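You operate a simulated robot arm through the tools that you are given. There is no shell and no other tool. Be economical: measure what you need, move in short steps, check, and stop when the job is done.

You run a simulated robot arm. Do the job below in one go: nothing can be reset, and whatever is moved stays where it is left.

## Task
Press the rivet block's red rivet into the fixture slide, head 4 mm proud.
Fine: set the stop dial before pressing and leave it; draw the fixture slide out again afterwards.
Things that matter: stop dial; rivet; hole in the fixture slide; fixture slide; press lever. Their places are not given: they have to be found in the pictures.

The check looks at the end state, three seconds after you hand in, the way a careful person would. Anything else that was tipped, shoved, dropped, spilled or broken makes it a failure.

## Robot
A 7-joint arm with a two-finger parallel gripper, fixed in place. Base frame: the origin is at the foot of the arm, x ahead of it, y to its left, z up; the work surface is at about z = 912. Units: mm, rad, N and s.
With the tool pointing down near the work surface it reaches from about 240 to 680 mm from the base axis. Its first joint turns from -1.152 to 1.152 rad. Payload 2.4 kg.
Tool frame: the origin (TCP) lies between the finger pads and is the grasp point; the fingertips stand 30 mm ahead of it; z points along the fingers, y is the line along which they close. Largest opening 94 mm; finger width 28, thickness 10; the body of the gripper, 50 by 96 mm, starts 55 mm behind the TCP.
Orientation is that of the tool frame in the base frame, as a unit quaternion [w, x, y, z]. With the fingers straight down and closing along the base's y, the tool's x points along the base's -x, its y along +y and its z along -z.

## Interface
- The arm moves only by the tool drive_tool. Its argument "increments" is text: rows parted by semicolons, each of 7 numbers parted by spaces: the shift along the tool's x, y, z in mm, then the turn, a rotation vector about the tool's x, y, z in degrees, then the finger opening in mm, from 0 to 94. In form: tx ty tz wx wy wz gripper; .... A call has 1 to 8 rows; each row shifts and turns the commanded pose from where the row before left it, along the tool's axes as they then stand. Rows are played at 5 a second. More than 50 mm and 0.15 rad between two rows, or a gripper value outside its range, and nothing of the call is played. Where a pose cannot be reached the arm comes as near as it can. A force on the tool above 40 N (or 10 N above the force at the start of the call, whichever is more), or a blocked arm, ends the call early, and 0.2 s more pass. Each finger travels about 153 mm/s and halts on what it meets, pressing with about 33 N; the grip force reading is that of the motor and also rises with nothing between the fingers. The clock runs only during rows and for 0.2 s after the last one: add rows that do not move to give the fingers time. It gives the time, the measured TCP pose, the force on the tool (base axes), the opening and the grip force at its end, in the units of the frame above (readings bear some noise).
- Cameras (640 x 400 px; columns grow to the right, rows downward): "scene" is fixed at [46.7, 473.5, 1475.1]; the picture's right is [-0.71, -0.71, 0.00], its down [-0.20, 0.20, -0.96] and it looks along [0.68, -0.68, -0.28] (base axes); focal length 372 px, centre (320, 200). "wrist" rides on the gripper at [-37, 0, -58] in the tool frame; the picture's right is [0.00, -1.00, 0.00], its down [0.97, 0.00, -0.24] and it looks along [0.24, 0.00, 0.97] (tool axes); focal length 218 px, centre (320, 200).
- snapshot(camera): a new picture of that camera. The clock stands still meanwhile.
- locate(camera, pixels): for up to 12 pixels [column, row] of the newest picture of that camera ("zoom" is the newest enlarged one), the place [x, y, z] in the base frame of the surface seen there, good to about 2 mm. The clock stands still meanwhile.
- close_up(camera, box): a new picture of the part [left, top, right, bottom] of that camera's present view, enlarged. The clock stands still meanwhile.
- hand_in(): hands the job in; it is judged then, once.

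Keep the steps short. Do not move on a guess: measure, check each grasp and each placing, and mend mistakes. In all there are 80 turns and 46 pictures (those below and enlarged ones count). Leave the gripper open and the arm clear of the work at the hand-in unless told otherwise, and finish with a single line.

The tools are called after "Emit:" as a command line: name --argument value ..., lists and objects as JSON in quotes. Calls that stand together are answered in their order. drive_tool: Moves the arm, as the interface text tells. Its arguments: {"type":"object","properties":{"increments":{"type":"string"}},"required":["increments"]} The other tools are called the same way: snapshot (camera) takes a picture; locate (camera, pixels) gives the place of the surface under pixels of a picture; close_up (camera, box) takes an enlarged picture of a part of a camera's view; hand_in () hands the job in.

At the start:

```text
clock: 0.0
tool_pos: [359.3, 0.5, 1346.6]
ee_rot: [0.0, 0.0, 1.0, 0.001]
force: [-0.7, -0.1, 0.4]
gripper_width: 94.1
finger_force: 0.1
```

scene: 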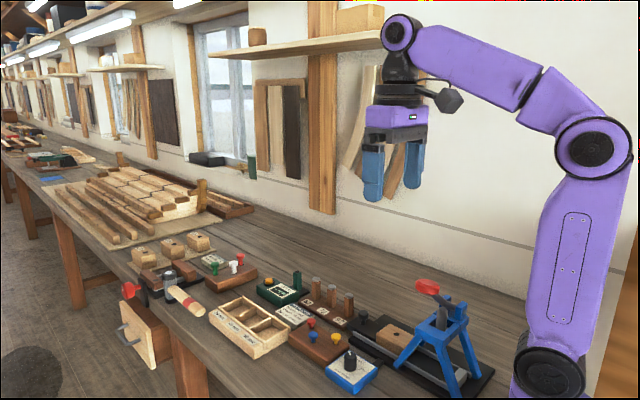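
wrist: 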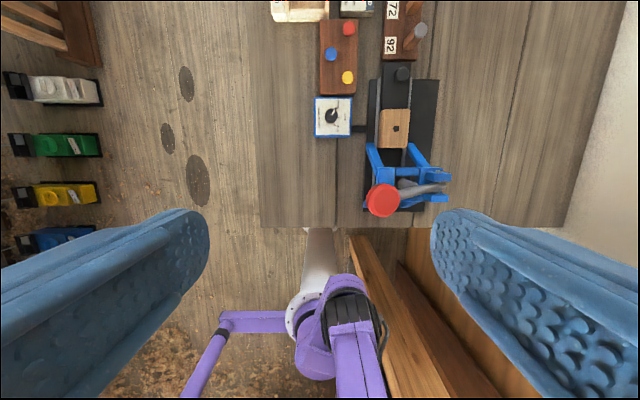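

I see the press (blue, red knob), the dial (blue box), and the rivet block (brown with red, blue and yellow rivets). I'll enlarge both views first.

Emit:
close_up --camera "wrist" --box '[260, 0, 480, 230]'

Emit:
close_up --camera "scene" --box '[250, 260, 500, 400]'

```text
1.74 times, centred on (370, 115) of wrist
```

zoom: 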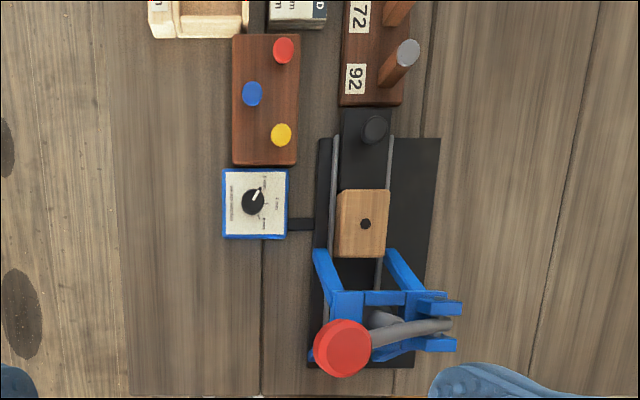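

```text
2.56 times, centred on (375, 330) of scene
```

zoom: 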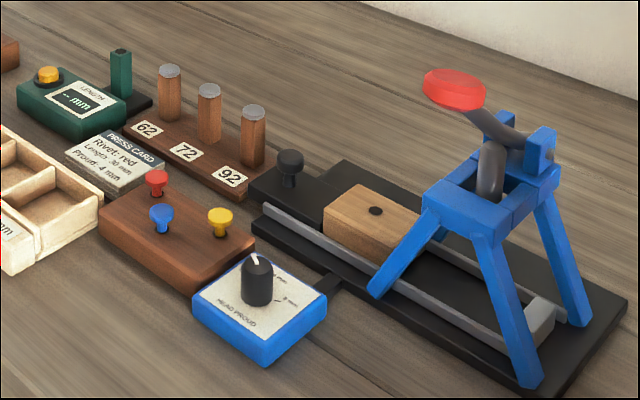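

The slide has a black knob and a wooden block with a hole. The rivets stand in the brown block. I'll locate points in this zoom.

Emit:
locate --camera "zoom" --pixels '[[156, 176], [376, 210], [290, 157], [256, 264], [455, 85], [290, 185], [220, 305], [540, 320], [115, 160], [160, 190], [170, 230], [490, 185]]'

Emit:
close_up --camera "scene" --box '[255, 280, 345, 340]'

Emit:
close_up --camera "scene" --box '[315, 340, 390, 400]'

```text
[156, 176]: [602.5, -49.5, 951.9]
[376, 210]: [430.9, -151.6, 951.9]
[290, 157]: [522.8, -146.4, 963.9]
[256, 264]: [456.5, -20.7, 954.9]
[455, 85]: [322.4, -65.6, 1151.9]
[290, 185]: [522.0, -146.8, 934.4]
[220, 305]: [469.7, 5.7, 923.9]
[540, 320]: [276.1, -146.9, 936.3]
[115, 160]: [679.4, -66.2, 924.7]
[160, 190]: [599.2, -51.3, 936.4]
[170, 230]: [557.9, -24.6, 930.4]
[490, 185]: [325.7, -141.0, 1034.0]
```

```text
6.67 times, centred on (300, 310) of scene
```

zoom: 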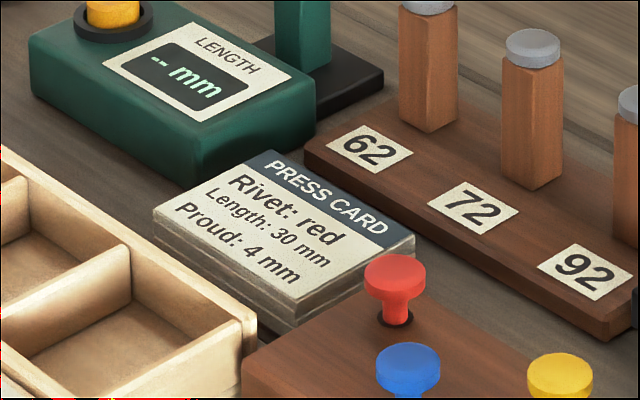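

```text
6.67 times, centred on (352, 370) of scene
```

zoom: 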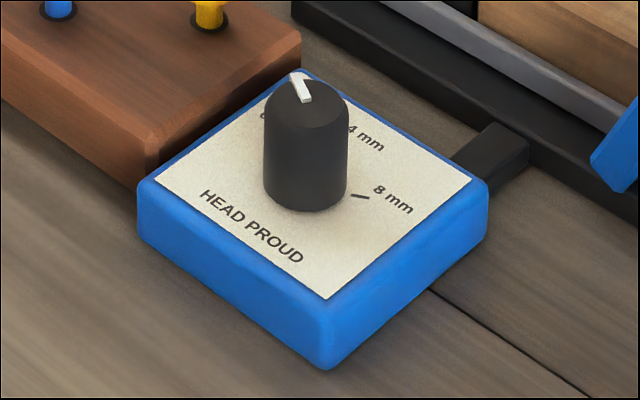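

I need the dial face from above, so I'm moving over it with clear height.

Emit:
drive_tool --increments "-16 -4 40 0 0 0 94; -16 -4 40 0 0 0 94; -16 -4 40 0 0 0 94; -16 -4 40 0 0 0 94; -16 -4 40 0 0 0 94; 0 0 0 0 0 0 94"

Emit:
snapshot --camera "wrist"

```text
clock: 1.4
tool_pos: [440.3, -18.8, 1147.2]
ee_rot: [0.001, 0.001, 1.0, 0.0]
force: [0.1, -0.2, 0.3]
gripper_width: 94.0
finger_force: 0.0
```

```text
39 pictures are left
```

wrist: 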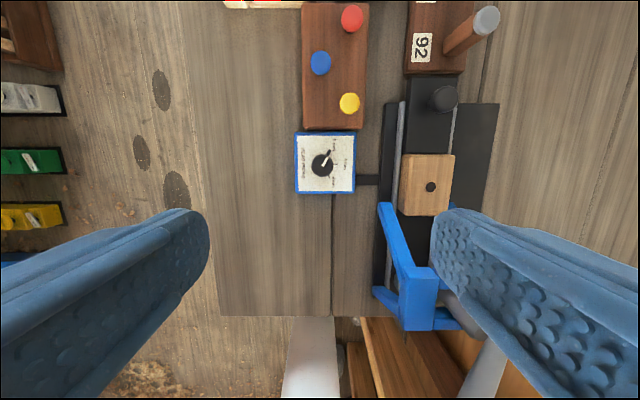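

Emit:
close_up --camera "wrist" --box '[285, 120, 365, 200]'

Emit:
locate --camera "wrist" --pixels '[[322, 165], [352, 18], [320, 63], [349, 103], [431, 187], [443, 98], [427, 160], [393, 150], [350, 140], [298, 188], [400, 215], [452, 215]]'

```text
5.00 times, centred on (325, 160) of wrist
```

zoom: 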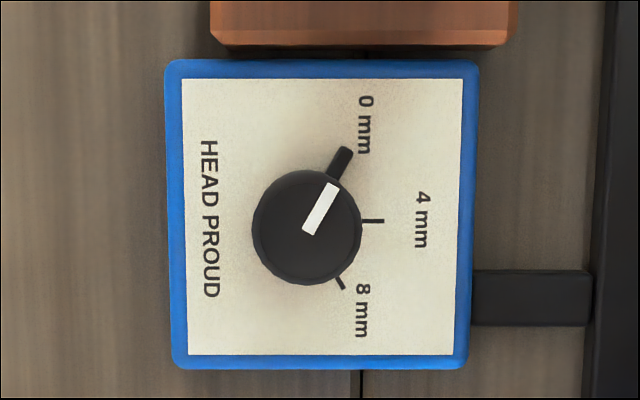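

```text
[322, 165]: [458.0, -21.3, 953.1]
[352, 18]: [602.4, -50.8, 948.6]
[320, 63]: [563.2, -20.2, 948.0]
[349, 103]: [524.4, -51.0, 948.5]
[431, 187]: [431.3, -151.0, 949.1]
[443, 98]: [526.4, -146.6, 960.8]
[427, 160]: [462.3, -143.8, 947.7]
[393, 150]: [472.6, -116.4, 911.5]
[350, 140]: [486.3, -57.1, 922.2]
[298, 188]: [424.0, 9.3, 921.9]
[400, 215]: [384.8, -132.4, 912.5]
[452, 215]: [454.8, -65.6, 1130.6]
```

The pointer is on 0 mm, and 4 mm is 60° clockwise from above. I'll centre over the knob at (457.5, −21), pre-turn −30°, and go down to a hover.

Emit:
drive_tool --increments "-17.2 -2.2 30 0 0 0 70; 0 0 30 0 0 -7.5 60; 0 0 30 0 0 -7.5 60; 0 0 30 0 0 -7.5 60; 0 0 20 0 0 -7.5 60; 0 0 0 0 0 0 60"

Emit:
snapshot --camera "wrist"

Emit:
snapshot --camera "scene"

```text
clock: 2.8
tool_pos: [457.0, -20.6, 1006.5]
ee_rot: [0.0, -0.26, 0.966, -0.001]
force: [0.4, -0.2, 0.2]
gripper_width: 60.1
finger_force: 0.1
```

```text
37 pictures are left
```

wrist: 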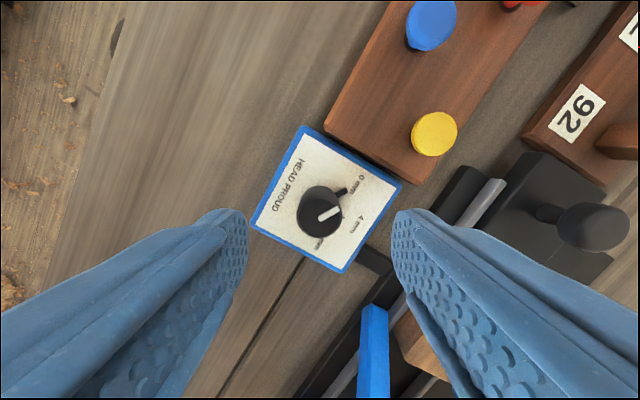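

```text
36 pictures are left
```

scene: 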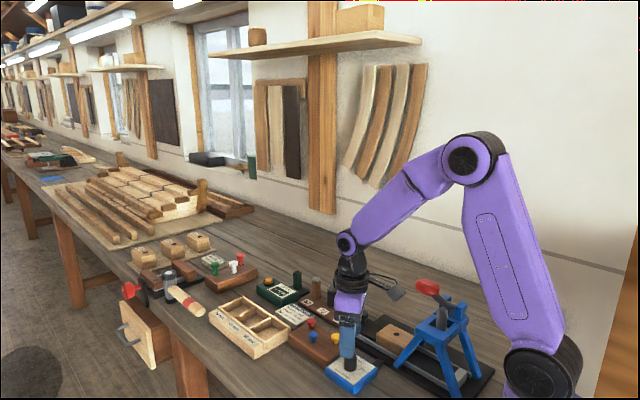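

Knob is centred between the fingers. I'll go down to TCP z 964 and close.

Emit:
drive_tool --increments "0 0 22 0 0 0 60; 0 0 20.5 0 0 0 60; 0 0 0 0 0 0 60; 0 0 0 0 0 0 18; 0 0 0 0 0 0 18; 0 0 0 0 0 0 18"

```text
clock: 4.2
tool_pos: [456.1, -19.9, 964.4]
ee_rot: [0.0, -0.259, 0.966, 0.0]
force: [-1.5, 4.0, -5.7]
gripper_width: 25.5
finger_force: 45.0
```

Knob is gripped at 25.5 mm. Now I'll turn it +60° about the tool z.

Emit:
drive_tool --increments "0 0 0 0 0 7.5 18; 0 0 0 0 0 7.5 18; 0 0 0 0 0 7.5 18; 0 0 0 0 0 7.5 18; 0 0 0 0 0 7.5 18; 0 0 0 0 0 7.5 18; 0 0 0 0 0 7.5 18; 0 0 0 0 0 7.5 18"

Emit:
close_up --camera "wrist" --box '[240, 120, 400, 300]'

```text
clock: 6.0
tool_pos: [457.3, -22.3, 964.4]
ee_rot: [-0.001, 0.26, 0.966, 0.0]
force: [-4.8, -8.1, -16.1]
gripper_width: 25.5
finger_force: 45.2
```

```text
2.22 times, centred on (320, 210) of wrist
```

zoom: 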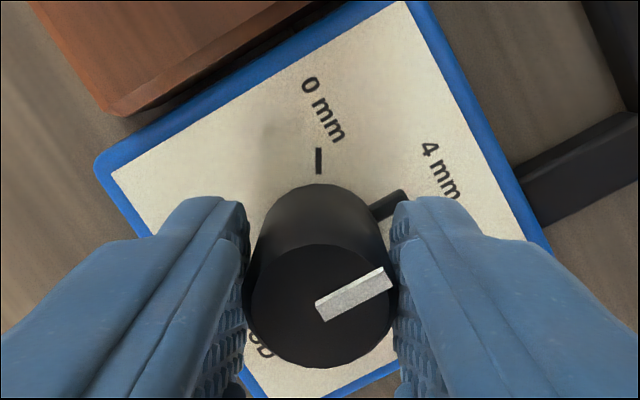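

The pointer now lines up with 4 mm. I'll open, lift and check the face.

Emit:
drive_tool --increments "0 0 0 0 0 0 60; 0 0 0 0 0 0 60; 0 0 -20 0 0 0 60; 0 0 -30 0 0 -7.5 60; 0 0 -30 0 0 -7.5 60; 0 0 -30 0 0 -7.5 60; 0 0 0 0 0 -7.5 60; 0 0 0 0 0 0 60"

Emit:
snapshot --camera "wrist"

Emit:
close_up --camera "wrist" --box '[260, 140, 380, 240]'

```text
clock: 7.8
tool_pos: [457.3, -19.7, 1074.8]
ee_rot: [0.001, 0.0, 1.0, 0.0]
force: [-0.3, -0.3, 0.3]
gripper_width: 59.9
finger_force: 0.0
```

```text
34 pictures are left
```

wrist: 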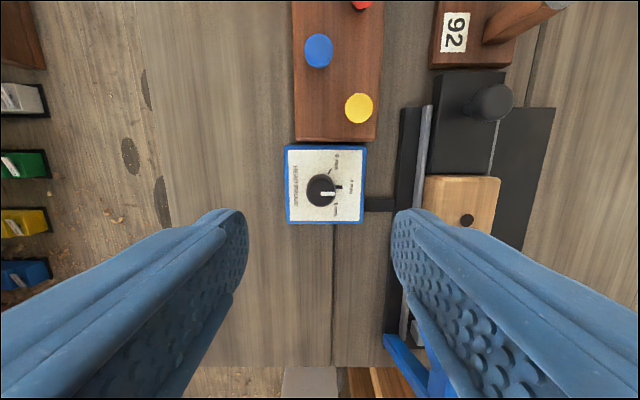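

```text
4.00 times, centred on (320, 190) of wrist
```

zoom: 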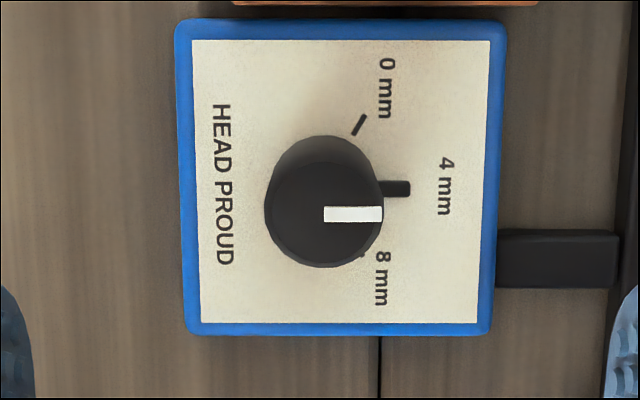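

Dial reads 4 mm. Next is the red rivet at about (602, −50), so I'll hover near it and take a picture.

Emit:
drive_tool --increments "-35 -8 0 0 0 0 60; -35 -8 0 0 0 0 60; -35 -8 0 0 0 0 60; -35 -7 15 0 0 0 60; 0 0 0 0 0 0 60"

Emit:
snapshot --camera "wrist"

Emit:
close_up --camera "scene" --box '[240, 240, 400, 350]'

```text
clock: 9.0
tool_pos: [598.1, -51.0, 1059.5]
ee_rot: [0.0, 0.001, 1.0, 0.0]
force: [0.5, 0.1, -1.0]
gripper_width: 59.9
finger_force: 0.1
```

```text
32 pictures are left
```

wrist: 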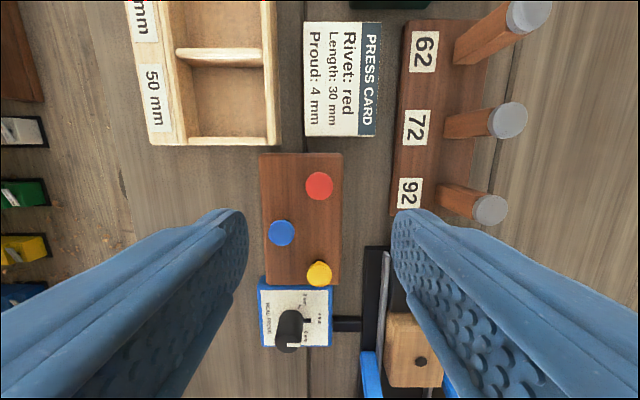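

```text
3.64 times, centred on (320, 295) of scene
```

zoom: 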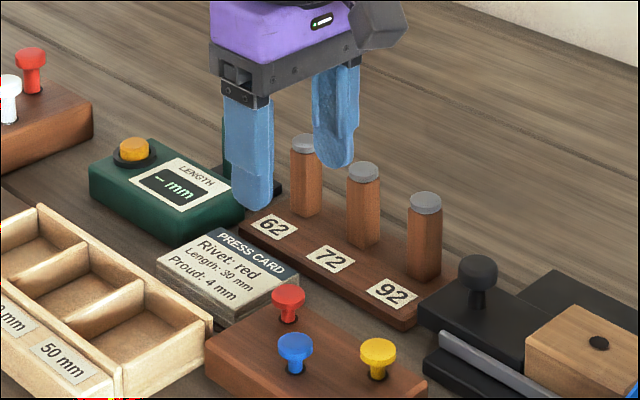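

I'll locate the rivet, nearby obstacles, and the other coloured pins farther off.

Emit:
locate --camera "wrist" --pixels '[[319, 186], [281, 233], [319, 273], [489, 210], [508, 120], [275, 140], [335, 160], [265, 280], [340, 120], [423, 362], [305, 195], [395, 190]]'

Emit:
close_up --camera "scene" --box '[110, 220, 290, 340]'

```text
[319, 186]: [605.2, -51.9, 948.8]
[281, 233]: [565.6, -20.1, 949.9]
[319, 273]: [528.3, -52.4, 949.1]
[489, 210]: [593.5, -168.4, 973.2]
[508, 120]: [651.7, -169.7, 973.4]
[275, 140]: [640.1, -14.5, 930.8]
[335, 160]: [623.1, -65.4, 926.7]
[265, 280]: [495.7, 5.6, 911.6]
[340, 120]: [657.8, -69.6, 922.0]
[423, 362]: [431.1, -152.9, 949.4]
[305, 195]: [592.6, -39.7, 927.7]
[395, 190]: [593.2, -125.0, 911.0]
```

```text
3.33 times, centred on (200, 280) of scene
```

zoom: 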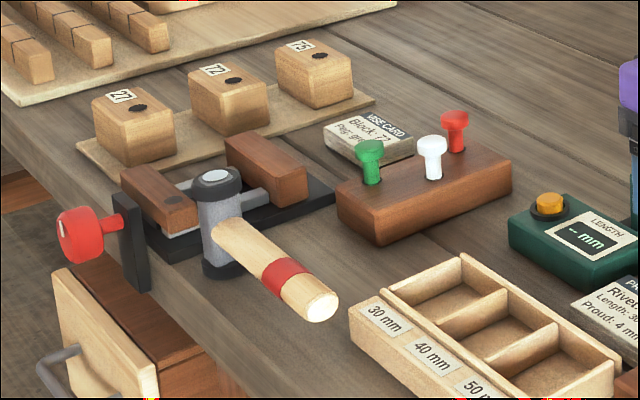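

Red rivet head is at about (603.5, −51), top z 950, block top 928. I'll go down with tips near z 935 and close.

Emit:
drive_tool --increments "-5.4 0 33 0 0 0 44; 0 0 33 0 0 0 44; 0 0 28.5 0 0 0 44; 0 0 0 0 0 0 44"

Emit:
snapshot --camera "wrist"

Emit:
close_up --camera "scene" --box '[270, 280, 350, 340]'

```text
clock: 10.0
tool_pos: [601.4, -51.0, 964.7]
ee_rot: [0.0, 0.0, 1.0, 0.0]
force: [0.3, 0.2, -0.6]
gripper_width: 43.6
finger_force: 0.1
```

```text
29 pictures are left
```

wrist: 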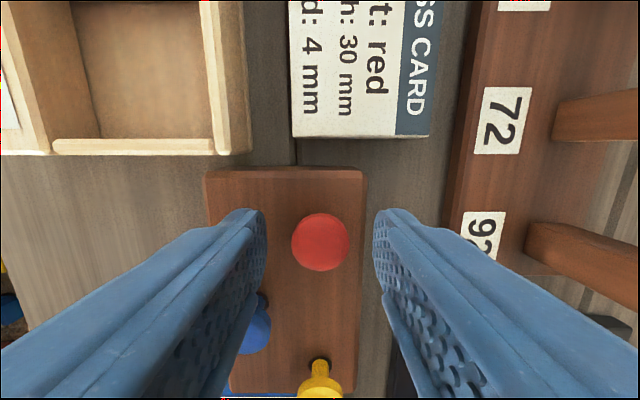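

```text
6.67 times, centred on (310, 310) of scene
```

zoom: 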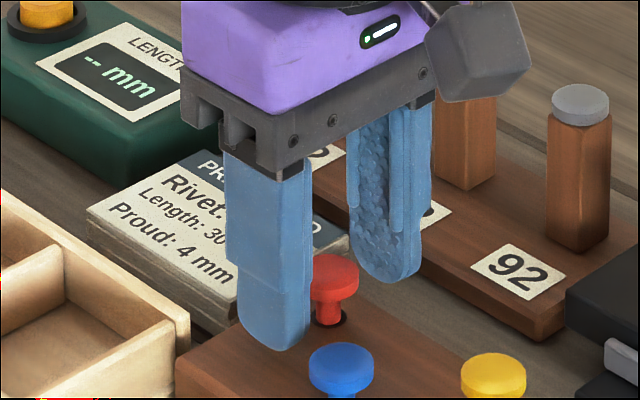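

Emit:
locate --camera "wrist" --pixels '[[320, 242], [320, 215], [320, 269]]'

```text
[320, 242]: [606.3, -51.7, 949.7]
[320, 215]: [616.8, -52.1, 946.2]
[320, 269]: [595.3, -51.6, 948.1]
```

The head sits about 3.5 mm ahead of the TCP along x. I'll shift and close.

Emit:
drive_tool --increments "-3.4 0 0 0 0 0 44; 0 0 0 0 0 0 30; 0 0 0 0 0 0 12; 0 0 0 0 0 0 12; 0 0 0 0 0 0 12"

Emit:
snapshot --camera "wrist"

```text
clock: 11.2
tool_pos: [604.7, -51.1, 965.6]
ee_rot: [0.0, 0.0, 1.0, 0.0]
force: [0.2, -1.1, 1.8]
gripper_width: 20.7
finger_force: 33.1
```

```text
27 pictures are left
```

wrist: 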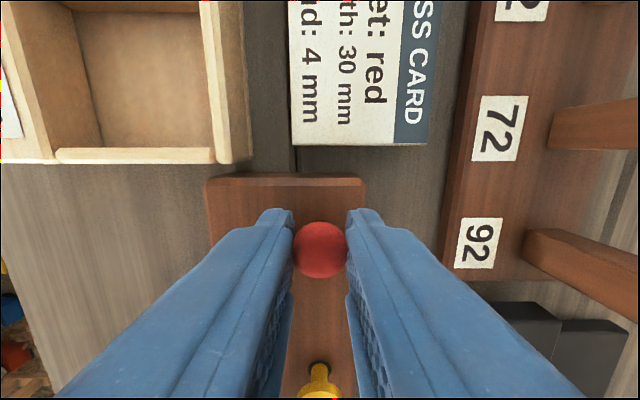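

Head is gripped at 20.7 mm. Lifting straight up.

Emit:
drive_tool --increments "0 0 -10 0 0 0 12; 0 0 -15 0 0 0 12; 0 0 -20 0 0 0 12; 0 0 -30 0 0 0 12; 0 0 0 0 0 0 12"

Emit:
close_up --camera "scene" --box '[260, 250, 380, 340]'

```text
clock: 12.4
tool_pos: [606.0, -52.0, 1040.0]
ee_rot: [0.001, 0.001, 1.0, 0.0]
force: [0.5, -0.5, 0.9]
gripper_width: 20.3
finger_force: 33.1
```

```text
4.44 times, centred on (320, 295) of scene
```

zoom: 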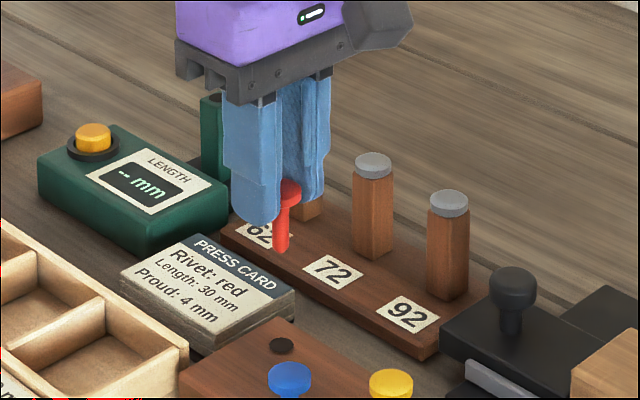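

Rivet is lifted and upright. I'll locate its head and foot in this zoom.

Emit:
locate --camera "zoom" --pixels '[[289, 184], [281, 248], [282, 230], [284, 215], [291, 198]]'

Emit:
close_up --camera "scene" --box '[300, 275, 340, 305]'

```text
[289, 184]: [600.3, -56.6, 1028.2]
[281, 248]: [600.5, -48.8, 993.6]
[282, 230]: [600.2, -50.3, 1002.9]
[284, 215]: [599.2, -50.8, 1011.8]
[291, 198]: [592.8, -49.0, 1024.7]
```

```text
13.33 times, centred on (320, 290) of scene
```

zoom: 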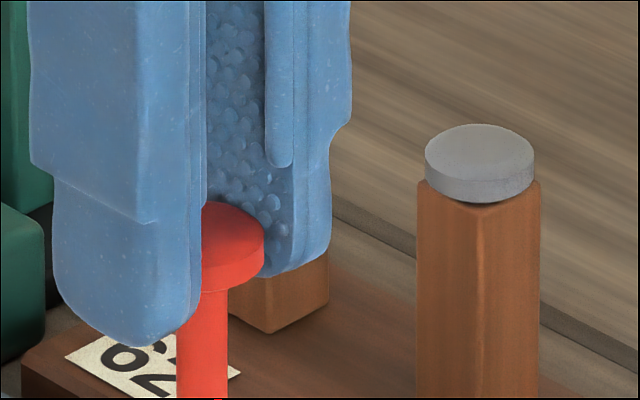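

The rivet axis is close to the TCP, and the foot is about 50 mm below it. I need the hole position precisely, so I'll zoom on it with the scene camera.

Emit:
close_up --camera "scene" --box '[375, 320, 425, 352]'

```text
12.50 times, centred on (400, 336) of scene
```

zoom: 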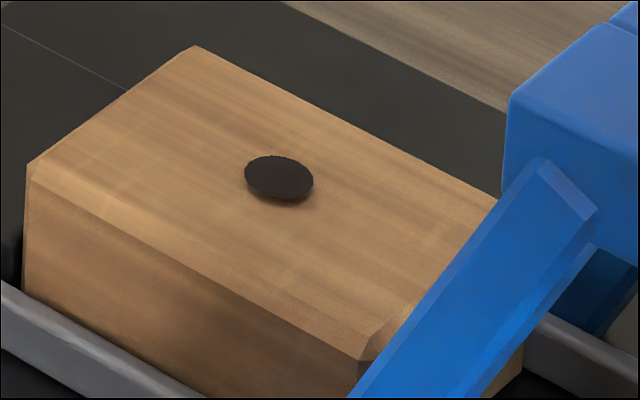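

Emit:
locate --camera "zoom" --pixels '[[279, 179], [246, 178], [313, 180], [278, 156], [280, 202], [195, 47], [30, 165], [372, 355], [512, 100], [600, 220], [545, 165], [620, 30]]'

```text
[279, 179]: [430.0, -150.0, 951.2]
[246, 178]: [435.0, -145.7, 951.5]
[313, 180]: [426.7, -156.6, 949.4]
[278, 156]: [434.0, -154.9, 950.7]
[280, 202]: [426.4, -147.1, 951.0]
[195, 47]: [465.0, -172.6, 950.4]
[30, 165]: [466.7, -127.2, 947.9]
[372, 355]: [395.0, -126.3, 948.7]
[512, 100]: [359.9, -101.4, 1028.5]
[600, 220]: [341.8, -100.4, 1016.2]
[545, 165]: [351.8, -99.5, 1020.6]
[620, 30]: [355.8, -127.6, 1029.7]
```

Hole centre is about (430.8, −151), dia ~12, top z 950. The shank is ~9. I'll carry the rivet over at the current height.

Emit:
drive_tool --increments "35 -20 0 0 0 0 12; 35 -20 0 0 0 0 12; 35 -20 0 0 0 0 12; 35 -20 0 0 0 0 12; 34 -19.4 0 0 0 0 12; 0 0 15 0 0 0 12; 0 0 13 0 0 0 12; 0 0 0 0 0 0 12"

Emit:
close_up --camera "scene" --box '[370, 310, 430, 350]'

Emit:
snapshot --camera "wrist"

```text
clock: 14.2
tool_pos: [432.7, -151.4, 1011.9]
ee_rot: [0.0, -0.001, 1.0, 0.0]
force: [0.3, -0.5, -0.4]
gripper_width: 20.6
finger_force: 32.7
```

```text
10.00 times, centred on (400, 330) of scene
```

zoom: 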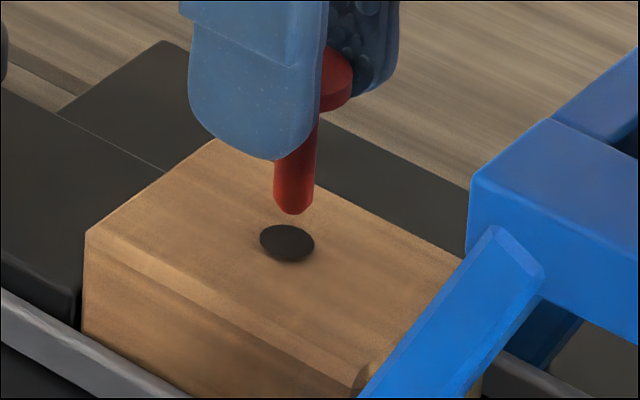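

```text
22 pictures are left
```

wrist: 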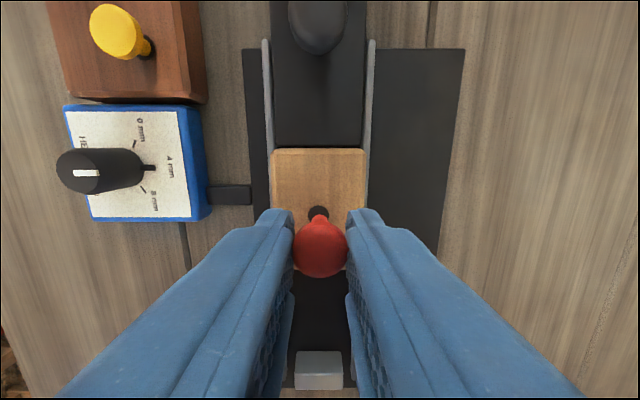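

Rivet is nearly over the hole. I'll take a wrist close-up for the fine correction.

Emit:
close_up --camera "wrist" --box '[288, 195, 352, 235]'

Emit:
locate --camera "zoom" --pixels '[[320, 120], [285, 140], [310, 112], [320, 350], [320, 250], [320, 200]]'

```text
10.00 times, centred on (320, 215) of wrist
```

zoom: 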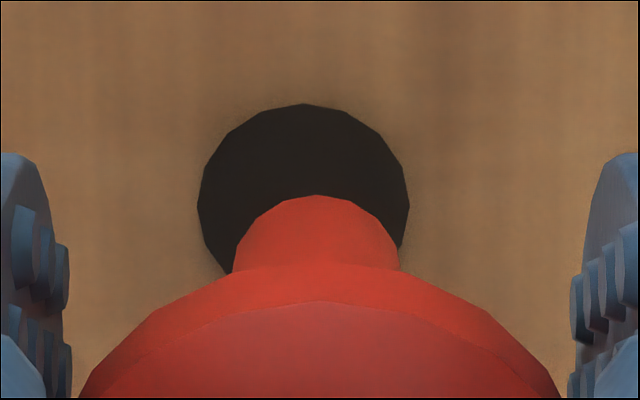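

```text
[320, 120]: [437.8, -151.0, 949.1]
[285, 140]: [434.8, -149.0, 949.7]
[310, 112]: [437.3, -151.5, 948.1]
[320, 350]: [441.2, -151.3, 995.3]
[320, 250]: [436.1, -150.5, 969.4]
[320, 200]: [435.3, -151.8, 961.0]
```

Correction is about +0.9 mm in y and +0.2 in x. I'll apply it and lower gently.

Emit:
drive_tool --increments "-0.2 0.9 0 0 0 0 12; 0 0 6 0 0 0 12; 0 0 5 0 0 0 12; 0 0 4 0 0 0 12; 0 0 4 0 0 0 12; 0 0 0 0 0 0 12"

Emit:
close_up --camera "scene" --box '[370, 310, 430, 350]'

```text
clock: 15.6
tool_pos: [431.4, -149.9, 992.9]
ee_rot: [0.0, 0.0, 1.0, 0.001]
force: [0.4, -0.2, -0.6]
gripper_width: 20.4
finger_force: 33.5
```

```text
10.00 times, centred on (400, 330) of scene
```

zoom: 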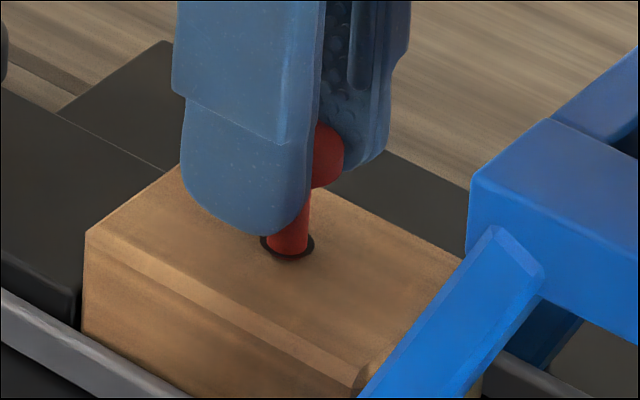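

It entered the hole with no side force. Going lower in small steps.

Emit:
drive_tool --increments "0 0 3 0 0 0 12; 0 0 3 0 0 0 12; 0 0 3 0 0 0 12; 0 0 0 0 0 0 12"

```text
clock: 16.6
tool_pos: [432.0, -150.4, 984.8]
ee_rot: [0.002, 0.0, 1.0, -0.001]
force: [3.9, 0.3, 32.8]
gripper_width: 20.4
finger_force: 33.3
```

A 33 N upward force shows it has reached its tight seat, about 15 mm deep. I'll release and lift clear.

Emit:
drive_tool --increments "0 0 -1.5 0 0 0 12; 0 0 0 0 0 0 34; 0 0 0 0 0 0 44; 0 0 -20 0 0 0 44; 0 0 -30 0 0 0 44; -20 0 -20 0 0 0 44; 0 0 0 0 0 0 44"

Emit:
close_up --camera "scene" --box '[340, 270, 500, 400]'

Emit:
snapshot --camera "wrist"

```text
clock: 18.2
tool_pos: [450.3, -151.2, 1057.3]
ee_rot: [0.001, 0.0, 1.0, 0.0]
force: [0.0, 0.3, -0.3]
gripper_width: 43.7
finger_force: 0.1
```

```text
3.08 times, centred on (420, 335) of scene
```

zoom: 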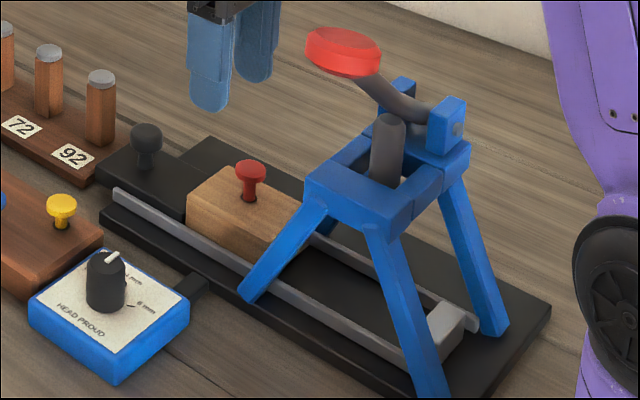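

```text
18 pictures are left
```

wrist: 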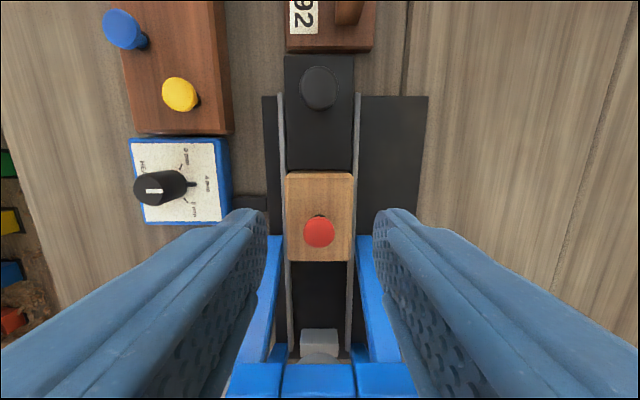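

Rivet stands upright in the hole. I'll measure the slide knob, ram, stop, legs and lever knob.

Emit:
locate --camera "zoom" --pixels '[[147, 130], [145, 160], [250, 168], [345, 55], [250, 285], [388, 130], [385, 170], [440, 315], [320, 170], [455, 100], [135, 155], [345, 35]]'

Emit:
locate --camera "wrist" --pixels '[[320, 88], [319, 230], [262, 340], [380, 340], [319, 335], [270, 250], [365, 250], [319, 258], [320, 65], [320, 110]]'

```text
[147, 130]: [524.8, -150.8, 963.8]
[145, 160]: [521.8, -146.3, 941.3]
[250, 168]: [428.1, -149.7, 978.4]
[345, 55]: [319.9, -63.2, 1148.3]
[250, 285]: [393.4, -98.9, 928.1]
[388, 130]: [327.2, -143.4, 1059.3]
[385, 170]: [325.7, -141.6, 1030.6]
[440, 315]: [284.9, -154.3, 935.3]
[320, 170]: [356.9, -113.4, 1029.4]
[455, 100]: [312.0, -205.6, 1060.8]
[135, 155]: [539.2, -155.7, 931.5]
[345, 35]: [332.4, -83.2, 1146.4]
```

```text
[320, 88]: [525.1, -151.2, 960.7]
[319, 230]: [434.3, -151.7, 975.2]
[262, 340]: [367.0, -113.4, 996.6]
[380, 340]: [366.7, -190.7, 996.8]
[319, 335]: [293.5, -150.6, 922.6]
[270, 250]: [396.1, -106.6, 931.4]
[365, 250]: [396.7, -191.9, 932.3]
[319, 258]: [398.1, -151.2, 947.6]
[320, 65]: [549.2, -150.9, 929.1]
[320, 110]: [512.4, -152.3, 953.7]
```

The slide knob is at (525, −151), top 963, and the stop is about 100 mm of travel away. I'll move over the knob, lower and grip it.

Emit:
drive_tool --increments "-38 0 0 0 0 0 50; -37 0 0 0 0 0 50; 0 0 30 0 0 0 50; 0 0 30 0 0 0 50; 0 0 30 0 0 0 50; 0 0 0 0 0 0 50"

Emit:
snapshot --camera "wrist"

```text
clock: 19.6
tool_pos: [526.4, -149.7, 965.3]
ee_rot: [0.0, -0.001, 1.0, 0.0]
force: [0.0, 0.6, -0.3]
gripper_width: 49.8
finger_force: 0.0
```

```text
17 pictures are left
```

wrist: 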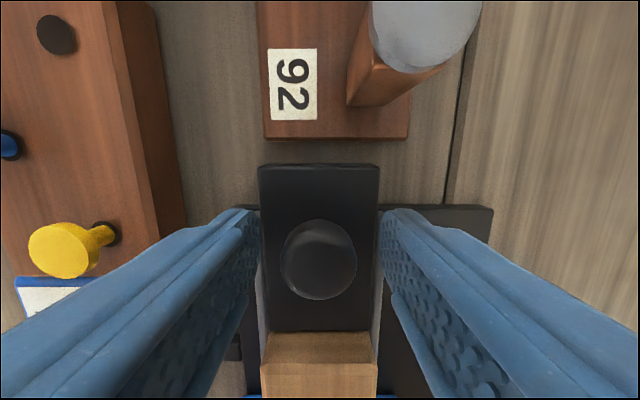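

Emit:
drive_tool --increments "-2 0 0 0 0 0 50; 0 0 0 0 0 0 14; 0 0 0 0 0 0 14; 0 0 0 0 0 0 14"

```text
clock: 20.6
tool_pos: [527.3, -149.3, 966.1]
ee_rot: [0.0, 0.0, 1.0, 0.0]
force: [-0.4, 2.3, -2.0]
gripper_width: 25.4
finger_force: 45.0
```

Knob is gripped at 25.4 mm. I'll push the slide toward −x (tool +x) in moderate steps.

Emit:
drive_tool --increments "8 0 0 0 0 0 14; 14 0 0 0 0 0 14; 14 0 0 0 0 0 14; 14 0 0 0 0 0 14; 14 0 0 0 0 0 14; 14 0 0 0 0 0 14; 10 0 0 0 0 0 14; 0 0 0 0 0 0 14"

Emit:
snapshot --camera "scene"

```text
clock: 22.4
tool_pos: [439.6, -151.7, 966.1]
ee_rot: [0.001, 0.001, 1.0, 0.0]
force: [0.3, 3.0, 3.3]
gripper_width: 25.3
finger_force: 44.5
```

```text
16 pictures are left
```

scene: 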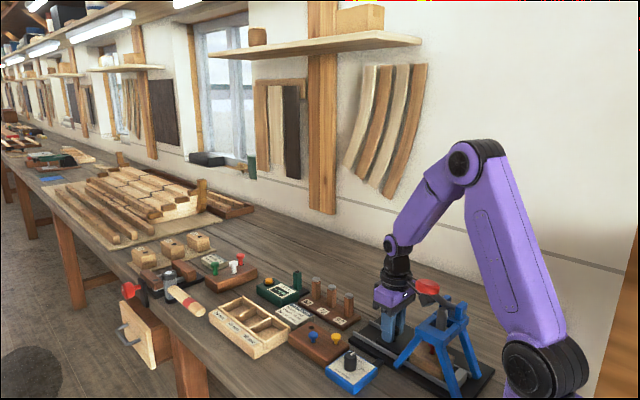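

It has moved 88 mm freely and the arm clears the lever. Continuing in small steps until the stop is felt.

Emit:
drive_tool --increments "4 0 0 0 0 0 14; 4 0 0 0 0 0 14; 3 0 0 0 0 0 14; 3 0 0 0 0 0 14; 2 0 0 0 0 0 14; 2 0 0 0 0 0 14; 2 0 0 0 0 0 14; 2 0 0 0 0 0 14"

Emit:
close_up --camera "scene" --box '[370, 270, 500, 400]'

```text
clock: 23.3
tool_pos: [433.6, -149.6, 966.2]
ee_rot: [0.005, -0.002, 1.0, -0.002]
force: [16.0, -2.5, -15.3]
gripper_width: 25.2
finger_force: 44.9
stopped in row 4: the force on the tool passed its limit (the readings are from after the stop); the commanded pose is now the measured one
```

```text
3.08 times, centred on (435, 335) of scene
```

zoom: 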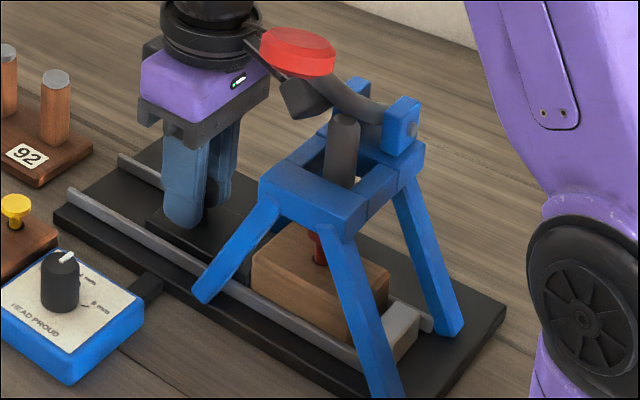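

It stopped after ~94 mm. I need to tell whether that's the stop, or the dark box on the gripper touching the lever, so I'll locate those points.

Emit:
locate --camera "zoom" --pixels '[[303, 100], [325, 95], [298, 50], [345, 95], [343, 130], [388, 290], [400, 315], [318, 240], [285, 85], [262, 45], [320, 110], [380, 300]]'

Emit:
close_up --camera "scene" --box '[440, 270, 520, 390]'

Emit:
close_up --camera "scene" --box '[435, 270, 495, 310]'

```text
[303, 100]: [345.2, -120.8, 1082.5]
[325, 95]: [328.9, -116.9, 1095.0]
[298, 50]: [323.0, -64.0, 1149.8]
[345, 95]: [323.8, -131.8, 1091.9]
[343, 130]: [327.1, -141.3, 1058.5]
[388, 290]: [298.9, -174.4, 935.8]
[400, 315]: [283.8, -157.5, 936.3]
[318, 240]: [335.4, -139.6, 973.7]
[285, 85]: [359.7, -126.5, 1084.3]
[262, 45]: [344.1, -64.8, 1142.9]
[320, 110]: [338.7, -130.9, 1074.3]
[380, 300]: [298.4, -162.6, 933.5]
```

```text
3.33 times, centred on (480, 330) of scene
```

zoom: 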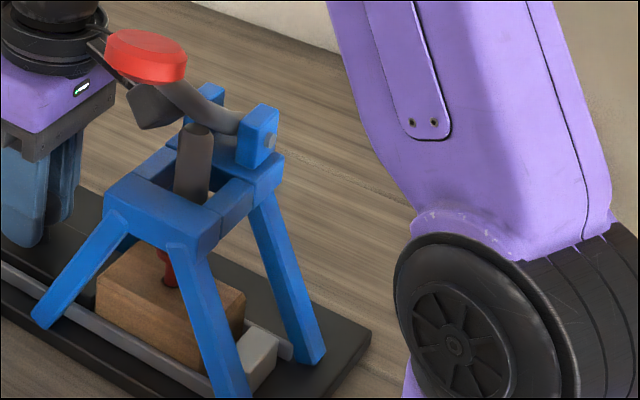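

```text
10.00 times, centred on (465, 290) of scene
```

zoom: 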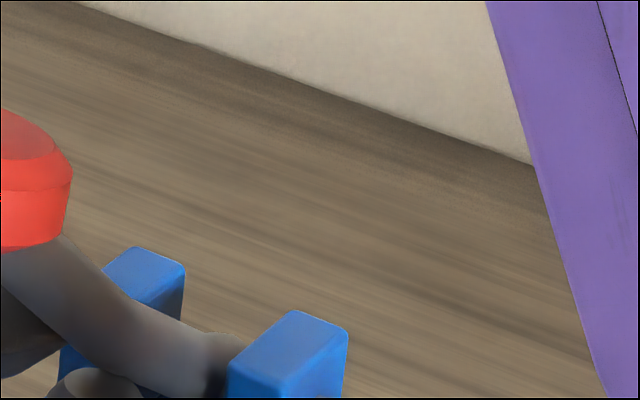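

The dark box on the wrist is right beside the lever at x ≈ 345, and the block still looks ~5 mm short of the stop. I'll back off 3 mm, open, retreat in +x, and rise. Then I'll turn the hand 90° so the box points sideways.

Emit:
drive_tool --increments "-3 0 0 0 0 0 14; 0 0 0 0 0 0 50; 0 0 0 0 0 0 60; -20 0 0 0 0 0 60; -20 0 0 0 0 0 60; 0 0 -30 0 0 0 60; 0 0 -30 0 0 0 60; 0 0 0 0 0 0 60"

Emit:
drive_tool --increments "0 0 0 0 0 8.5 60; 0 0 0 0 0 8.5 60; 0 0 0 0 0 8.5 60; 0 0 0 0 0 8.5 60; 0 0 0 0 0 8.5 60; 0 0 0 0 0 8.5 60; 0 0 0 0 0 8.5 60; 0 0 0 0 0 8.5 60"

Emit:
drive_tool --increments "0 0 0 0 0 8 60; 0 0 0 0 0 8 60; 0 0 0 0 0 6 60; 0 0 0 0 0 0 60; 0 0 0 0 0 0 60"

Emit:
snapshot --camera "wrist"

```text
clock: 25.1
tool_pos: [475.1, -149.5, 1026.1]
ee_rot: [0.003, -0.002, 1.0, -0.002]
force: [-1.1, 0.2, 0.1]
gripper_width: 60.1
finger_force: 0.2
```

```text
clock: 26.9
tool_pos: [475.5, -149.2, 1027.0]
ee_rot: [0.004, 0.559, 0.829, 0.001]
force: [-0.3, 0.7, -0.4]
gripper_width: 59.8
finger_force: 0.0
```

```text
clock: 28.1
tool_pos: [475.0, -149.6, 1027.0]
ee_rot: [0.005, 0.707, 0.707, 0.003]
force: [0.2, 0.4, 0.1]
gripper_width: 60.0
finger_force: 0.0
```

```text
12 pictures are left
```

wrist: 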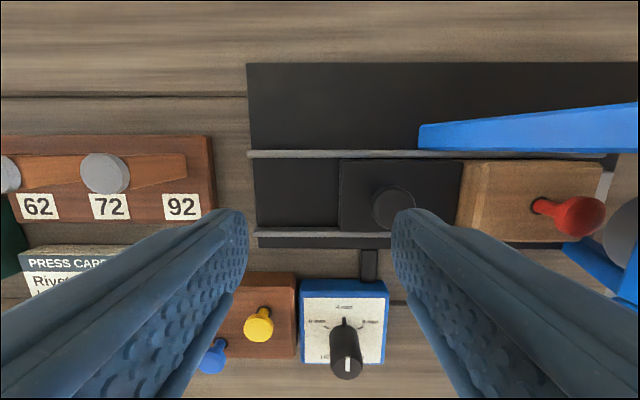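

Hand turned, box now on the +y side. I'll locate the knob, block front and stop.

Emit:
locate --camera "wrist" --pixels '[[393, 205], [575, 212], [598, 185], [611, 185], [342, 200], [462, 200]]'

Emit:
close_up --camera "wrist" --box '[520, 140, 640, 260]'

```text
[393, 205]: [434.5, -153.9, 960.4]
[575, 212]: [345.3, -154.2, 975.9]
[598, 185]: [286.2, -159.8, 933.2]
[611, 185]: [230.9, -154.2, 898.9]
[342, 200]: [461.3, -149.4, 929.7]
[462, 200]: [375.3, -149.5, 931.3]
```

```text
3.33 times, centred on (580, 200) of wrist
```

zoom: 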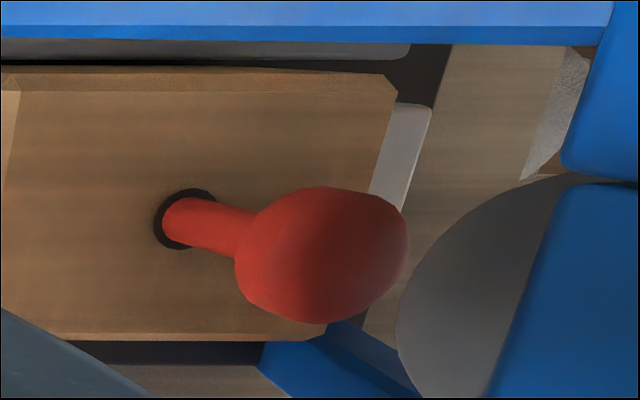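

Knob is at (434.5, −152). I'll move over it, lower and close along x.

Emit:
drive_tool --increments "-1.5 -20 0 0 0 0 60; 0 -20.5 0 0 0 0 60; 0 0 20 0 0 0 60; 0 0 20 0 0 0 60; 0 0 20 0 0 0 60; 0 0 0 0 0 0 60; 0 0 0 0 0 0 14; 0 0 0 0 0 0 14"

Emit:
drive_tool --increments "0 0 0 0 0 0 14; 0 -2 0 0 0 0 14; 0 -2 0 0 0 0 14; 0 -2 0 0 0 0 14; 0 -2 0 0 0 0 14; 0 -1.5 0 0 0 0 14; 0 -1.5 0 0 0 0 14; 0 0 0 0 0 0 14"

```text
clock: 29.9
tool_pos: [435.2, -151.3, 966.3]
ee_rot: [0.004, 0.707, 0.707, 0.001]
force: [-0.7, -1.0, -5.4]
gripper_width: 25.0
finger_force: 45.3
```

```text
clock: 31.7
tool_pos: [425.2, -151.3, 965.5]
ee_rot: [0.005, 0.706, 0.708, 0.002]
force: [9.7, -5.8, -38.2]
gripper_width: 25.3
finger_force: 44.9
```

Now at x 425 with resistance beginning. I'll probe 2 mm more to confirm the stop.

Emit:
drive_tool --increments "0 -1 0 0 0 0 14; 0 -1 0 0 0 0 14; 0 0 0 0 0 0 14"

Emit:
close_up --camera "scene" --box '[410, 300, 490, 380]'

```text
clock: 32.2
tool_pos: [423.8, -152.4, 965.1]
ee_rot: [0.007, 0.707, 0.707, 0.003]
force: [6.3, -1.7, -13.1]
gripper_width: 25.4
finger_force: 44.5
stopped in row 2: the force on the tool passed its limit (the readings are from after the stop); the commanded pose is now the measured one
```

```text
5.00 times, centred on (450, 340) of scene
```

zoom: 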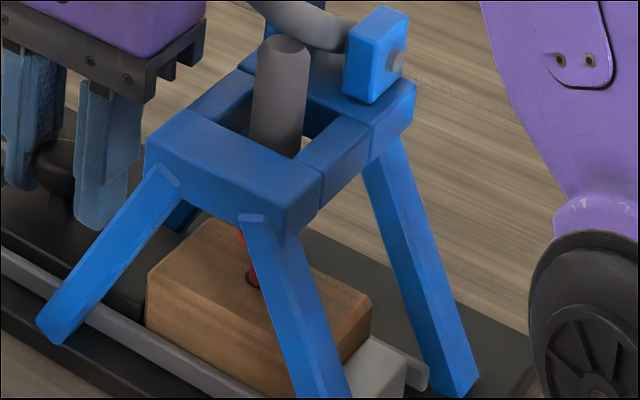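

The block is against the stop. I'll release and rise straight up, then go toward the lever knob at about (322, −65, 1150).

Emit:
drive_tool --increments "0 0 0 0 0 0 40; 0 0 0 0 0 0 55; 0 0 -40 0 0 0 55; 0 0 -45 0 0 0 55; 0 0 -45 0 0 0 55; 0 0 -45 0 0 0 30; 0 0 -45 0 0 0 10; 0 0 -45 0 0 0 0"

Emit:
drive_tool --increments "20 -25 0 0 0 0 0; 20 -25 0 0 0 0 0; 20 -25 0 0 0 0 0; 20 -25 0 0 0 0 0; 0 0 0 0 0 0 0; 0 0 0 0 0 0 0"

Emit:
snapshot --camera "wrist"

```text
clock: 34.0
tool_pos: [420.0, -150.3, 1231.8]
ee_rot: [0.006, 0.707, 0.708, 0.003]
force: [-0.1, -0.6, -0.3]
gripper_width: 0.0
finger_force: 33.0
```

```text
clock: 35.4
tool_pos: [320.3, -70.2, 1228.6]
ee_rot: [0.005, 0.706, 0.708, 0.003]
force: [-0.4, -0.6, 0.5]
gripper_width: 0.2
finger_force: 33.0
```

```text
9 pictures are left
```

wrist: 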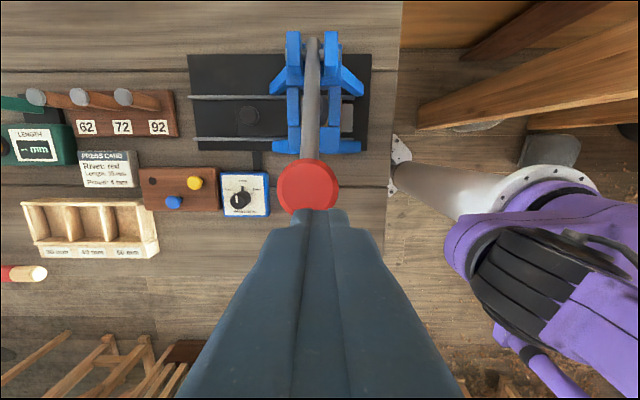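

Emit:
locate --camera "wrist" --pixels '[[307, 186], [280, 186], [334, 186], [307, 163], [311, 120], [311, 60], [250, 116]]'

```text
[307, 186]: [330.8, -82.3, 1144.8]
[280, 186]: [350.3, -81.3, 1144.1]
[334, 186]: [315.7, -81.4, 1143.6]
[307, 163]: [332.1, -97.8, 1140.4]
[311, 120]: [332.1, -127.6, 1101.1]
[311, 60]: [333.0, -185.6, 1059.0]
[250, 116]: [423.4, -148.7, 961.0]
```

Lever knob centre is about (332, −79), top z 1145. The lever swings about a pivot near y −204. I'll move just above the knob with closed fingers.

Emit:
drive_tool --increments "-6 11.7 10 0 0 0 0; 0 0 20 0 0 0 0; 0 0 15 0 0 0 0; 0 0 3 0 0 0 0; 0 0 0 0 0 0 0"

```text
clock: 36.6
tool_pos: [333.3, -77.6, 1181.2]
ee_rot: [0.005, 0.707, 0.707, 0.003]
force: [0.3, 0.1, 0.0]
gripper_width: 0.1
finger_force: 33.2
```

Tips are ~5 mm above the knob. I'll press down along the arc in steps.

Emit:
drive_tool --increments "0 0 5 0 0 0 0; 2.5 0 4 0 0 0 0; 3 0 5 0 0 0 0; 2.8 0 5 0 0 0 0; 2.6 0 5 0 0 0 0; 2.4 0 5 0 0 0 0; 2.2 0 5 0 0 0 0; 0 0 0 0 0 0 0"

Emit:
close_up --camera "scene" --box '[380, 240, 500, 380]'

```text
clock: 38.4
tool_pos: [333.3, -60.5, 1147.5]
ee_rot: [0.005, 0.707, 0.708, 0.003]
force: [-0.2, 3.9, 4.3]
gripper_width: 0.0
finger_force: 33.3
```

```text
2.86 times, centred on (440, 310) of scene
```

zoom: 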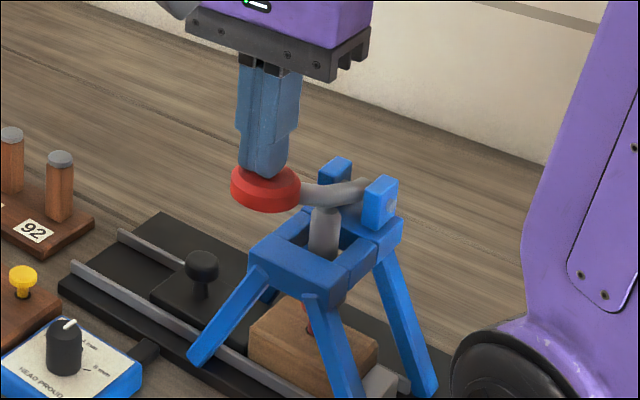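

The lever follows and the ram is descending. Continuing.

Emit:
drive_tool --increments "1.8 0 5 0 0 0 0; 1.7 0 5 0 0 0 0; 1.5 0 5 0 0 0 0; 1.4 0 5 0 0 0 0; 1.2 0 5 0 0 0 0; 1 0 5 0 0 0 0; 0.8 0 4 0 0 0 0; 0 0 0 0 0 0 0"

```text
clock: 40.2
tool_pos: [334.7, -54.5, 1113.7]
ee_rot: [0.007, 0.708, 0.706, 0.001]
force: [1.0, -1.3, 2.5]
gripper_width: 0.0
finger_force: 32.2
```

Emit:
close_up --camera "scene" --box '[380, 260, 500, 380]'

```text
3.33 times, centred on (440, 320) of scene
```

zoom: 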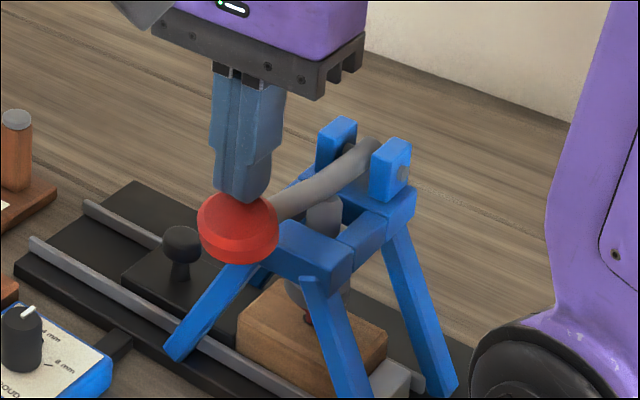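

The lever is well down and the ram is near the rivet. I'll keep pressing with a bit more outward shift while watching the force.

Emit:
drive_tool --increments "2 0 2 0 0 0 0; 2 0 3 0 0 0 0; 1 0 3 0 0 0 0; 0.5 0 3 0 0 0 0; 0.5 0 3 0 0 0 0; 0 0 0 0 0 0 0"

```text
clock: 41.6
tool_pos: [334.6, -45.3, 1099.4]
ee_rot: [0.005, 0.706, 0.708, 0.002]
force: [2.8, 1.4, 2.4]
gripper_width: 0.0
finger_force: 32.7
```

Emit:
drive_tool --increments "0.3 0 3 0 0 0 0; 0.2 0 3 0 0 0 0; 0 0 3 0 0 0 0; 0 0 3 0 0 0 0; 0 0 3 0 0 0 0; 0 0 0 0 0 0 0"

Emit:
close_up --camera "scene" --box '[380, 270, 500, 390]'

```text
clock: 42.8
tool_pos: [332.9, -45.1, 1087.5]
ee_rot: [0.006, 0.706, 0.708, 0.005]
force: [-7.1, 5.4, 19.0]
gripper_width: 0.0
finger_force: 33.7
stopped in row 5: the force on the tool passed its limit (the readings are from after the stop); the commanded pose is now the measured one
```

```text
3.33 times, centred on (440, 330) of scene
```

zoom: 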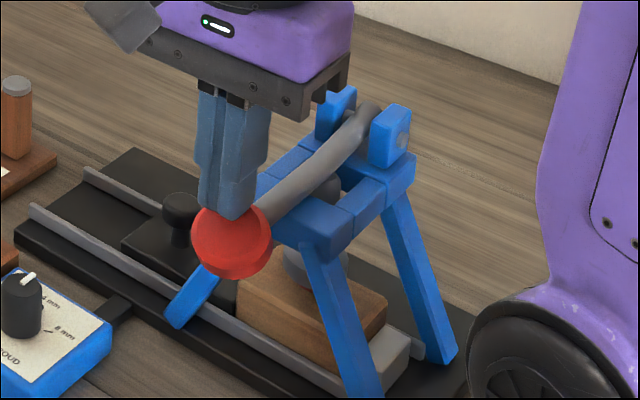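

It met strong resistance at z 1087.5, which is either the rivet or the stop. I'll press further in small steps.

Emit:
drive_tool --increments "0 0 1.5 0 0 0 0; 0 0 1.5 0 0 0 0; 0 0 1.5 0 0 0 0; 0 0 1.5 0 0 0 0; 0 0 1.5 0 0 0 0; 0 0 0 0 0 0 0"

```text
clock: 43.2
tool_pos: [333.8, -44.4, 1087.6]
ee_rot: [0.007, 0.705, 0.709, 0.005]
force: [-8.0, 4.3, 20.2]
gripper_width: 0.0
finger_force: 32.5
stopped in row 2: the force on the tool passed its limit (the readings are from after the stop); the commanded pose is now the measured one
```

Emit:
close_up --camera "scene" --box '[455, 335, 515, 385]'

```text
8.00 times, centred on (485, 360) of scene
```

zoom: 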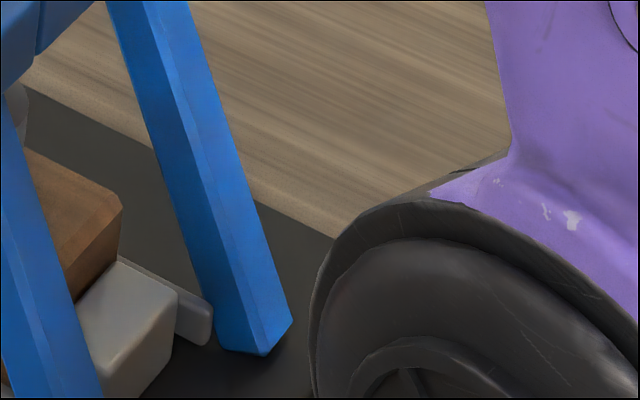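

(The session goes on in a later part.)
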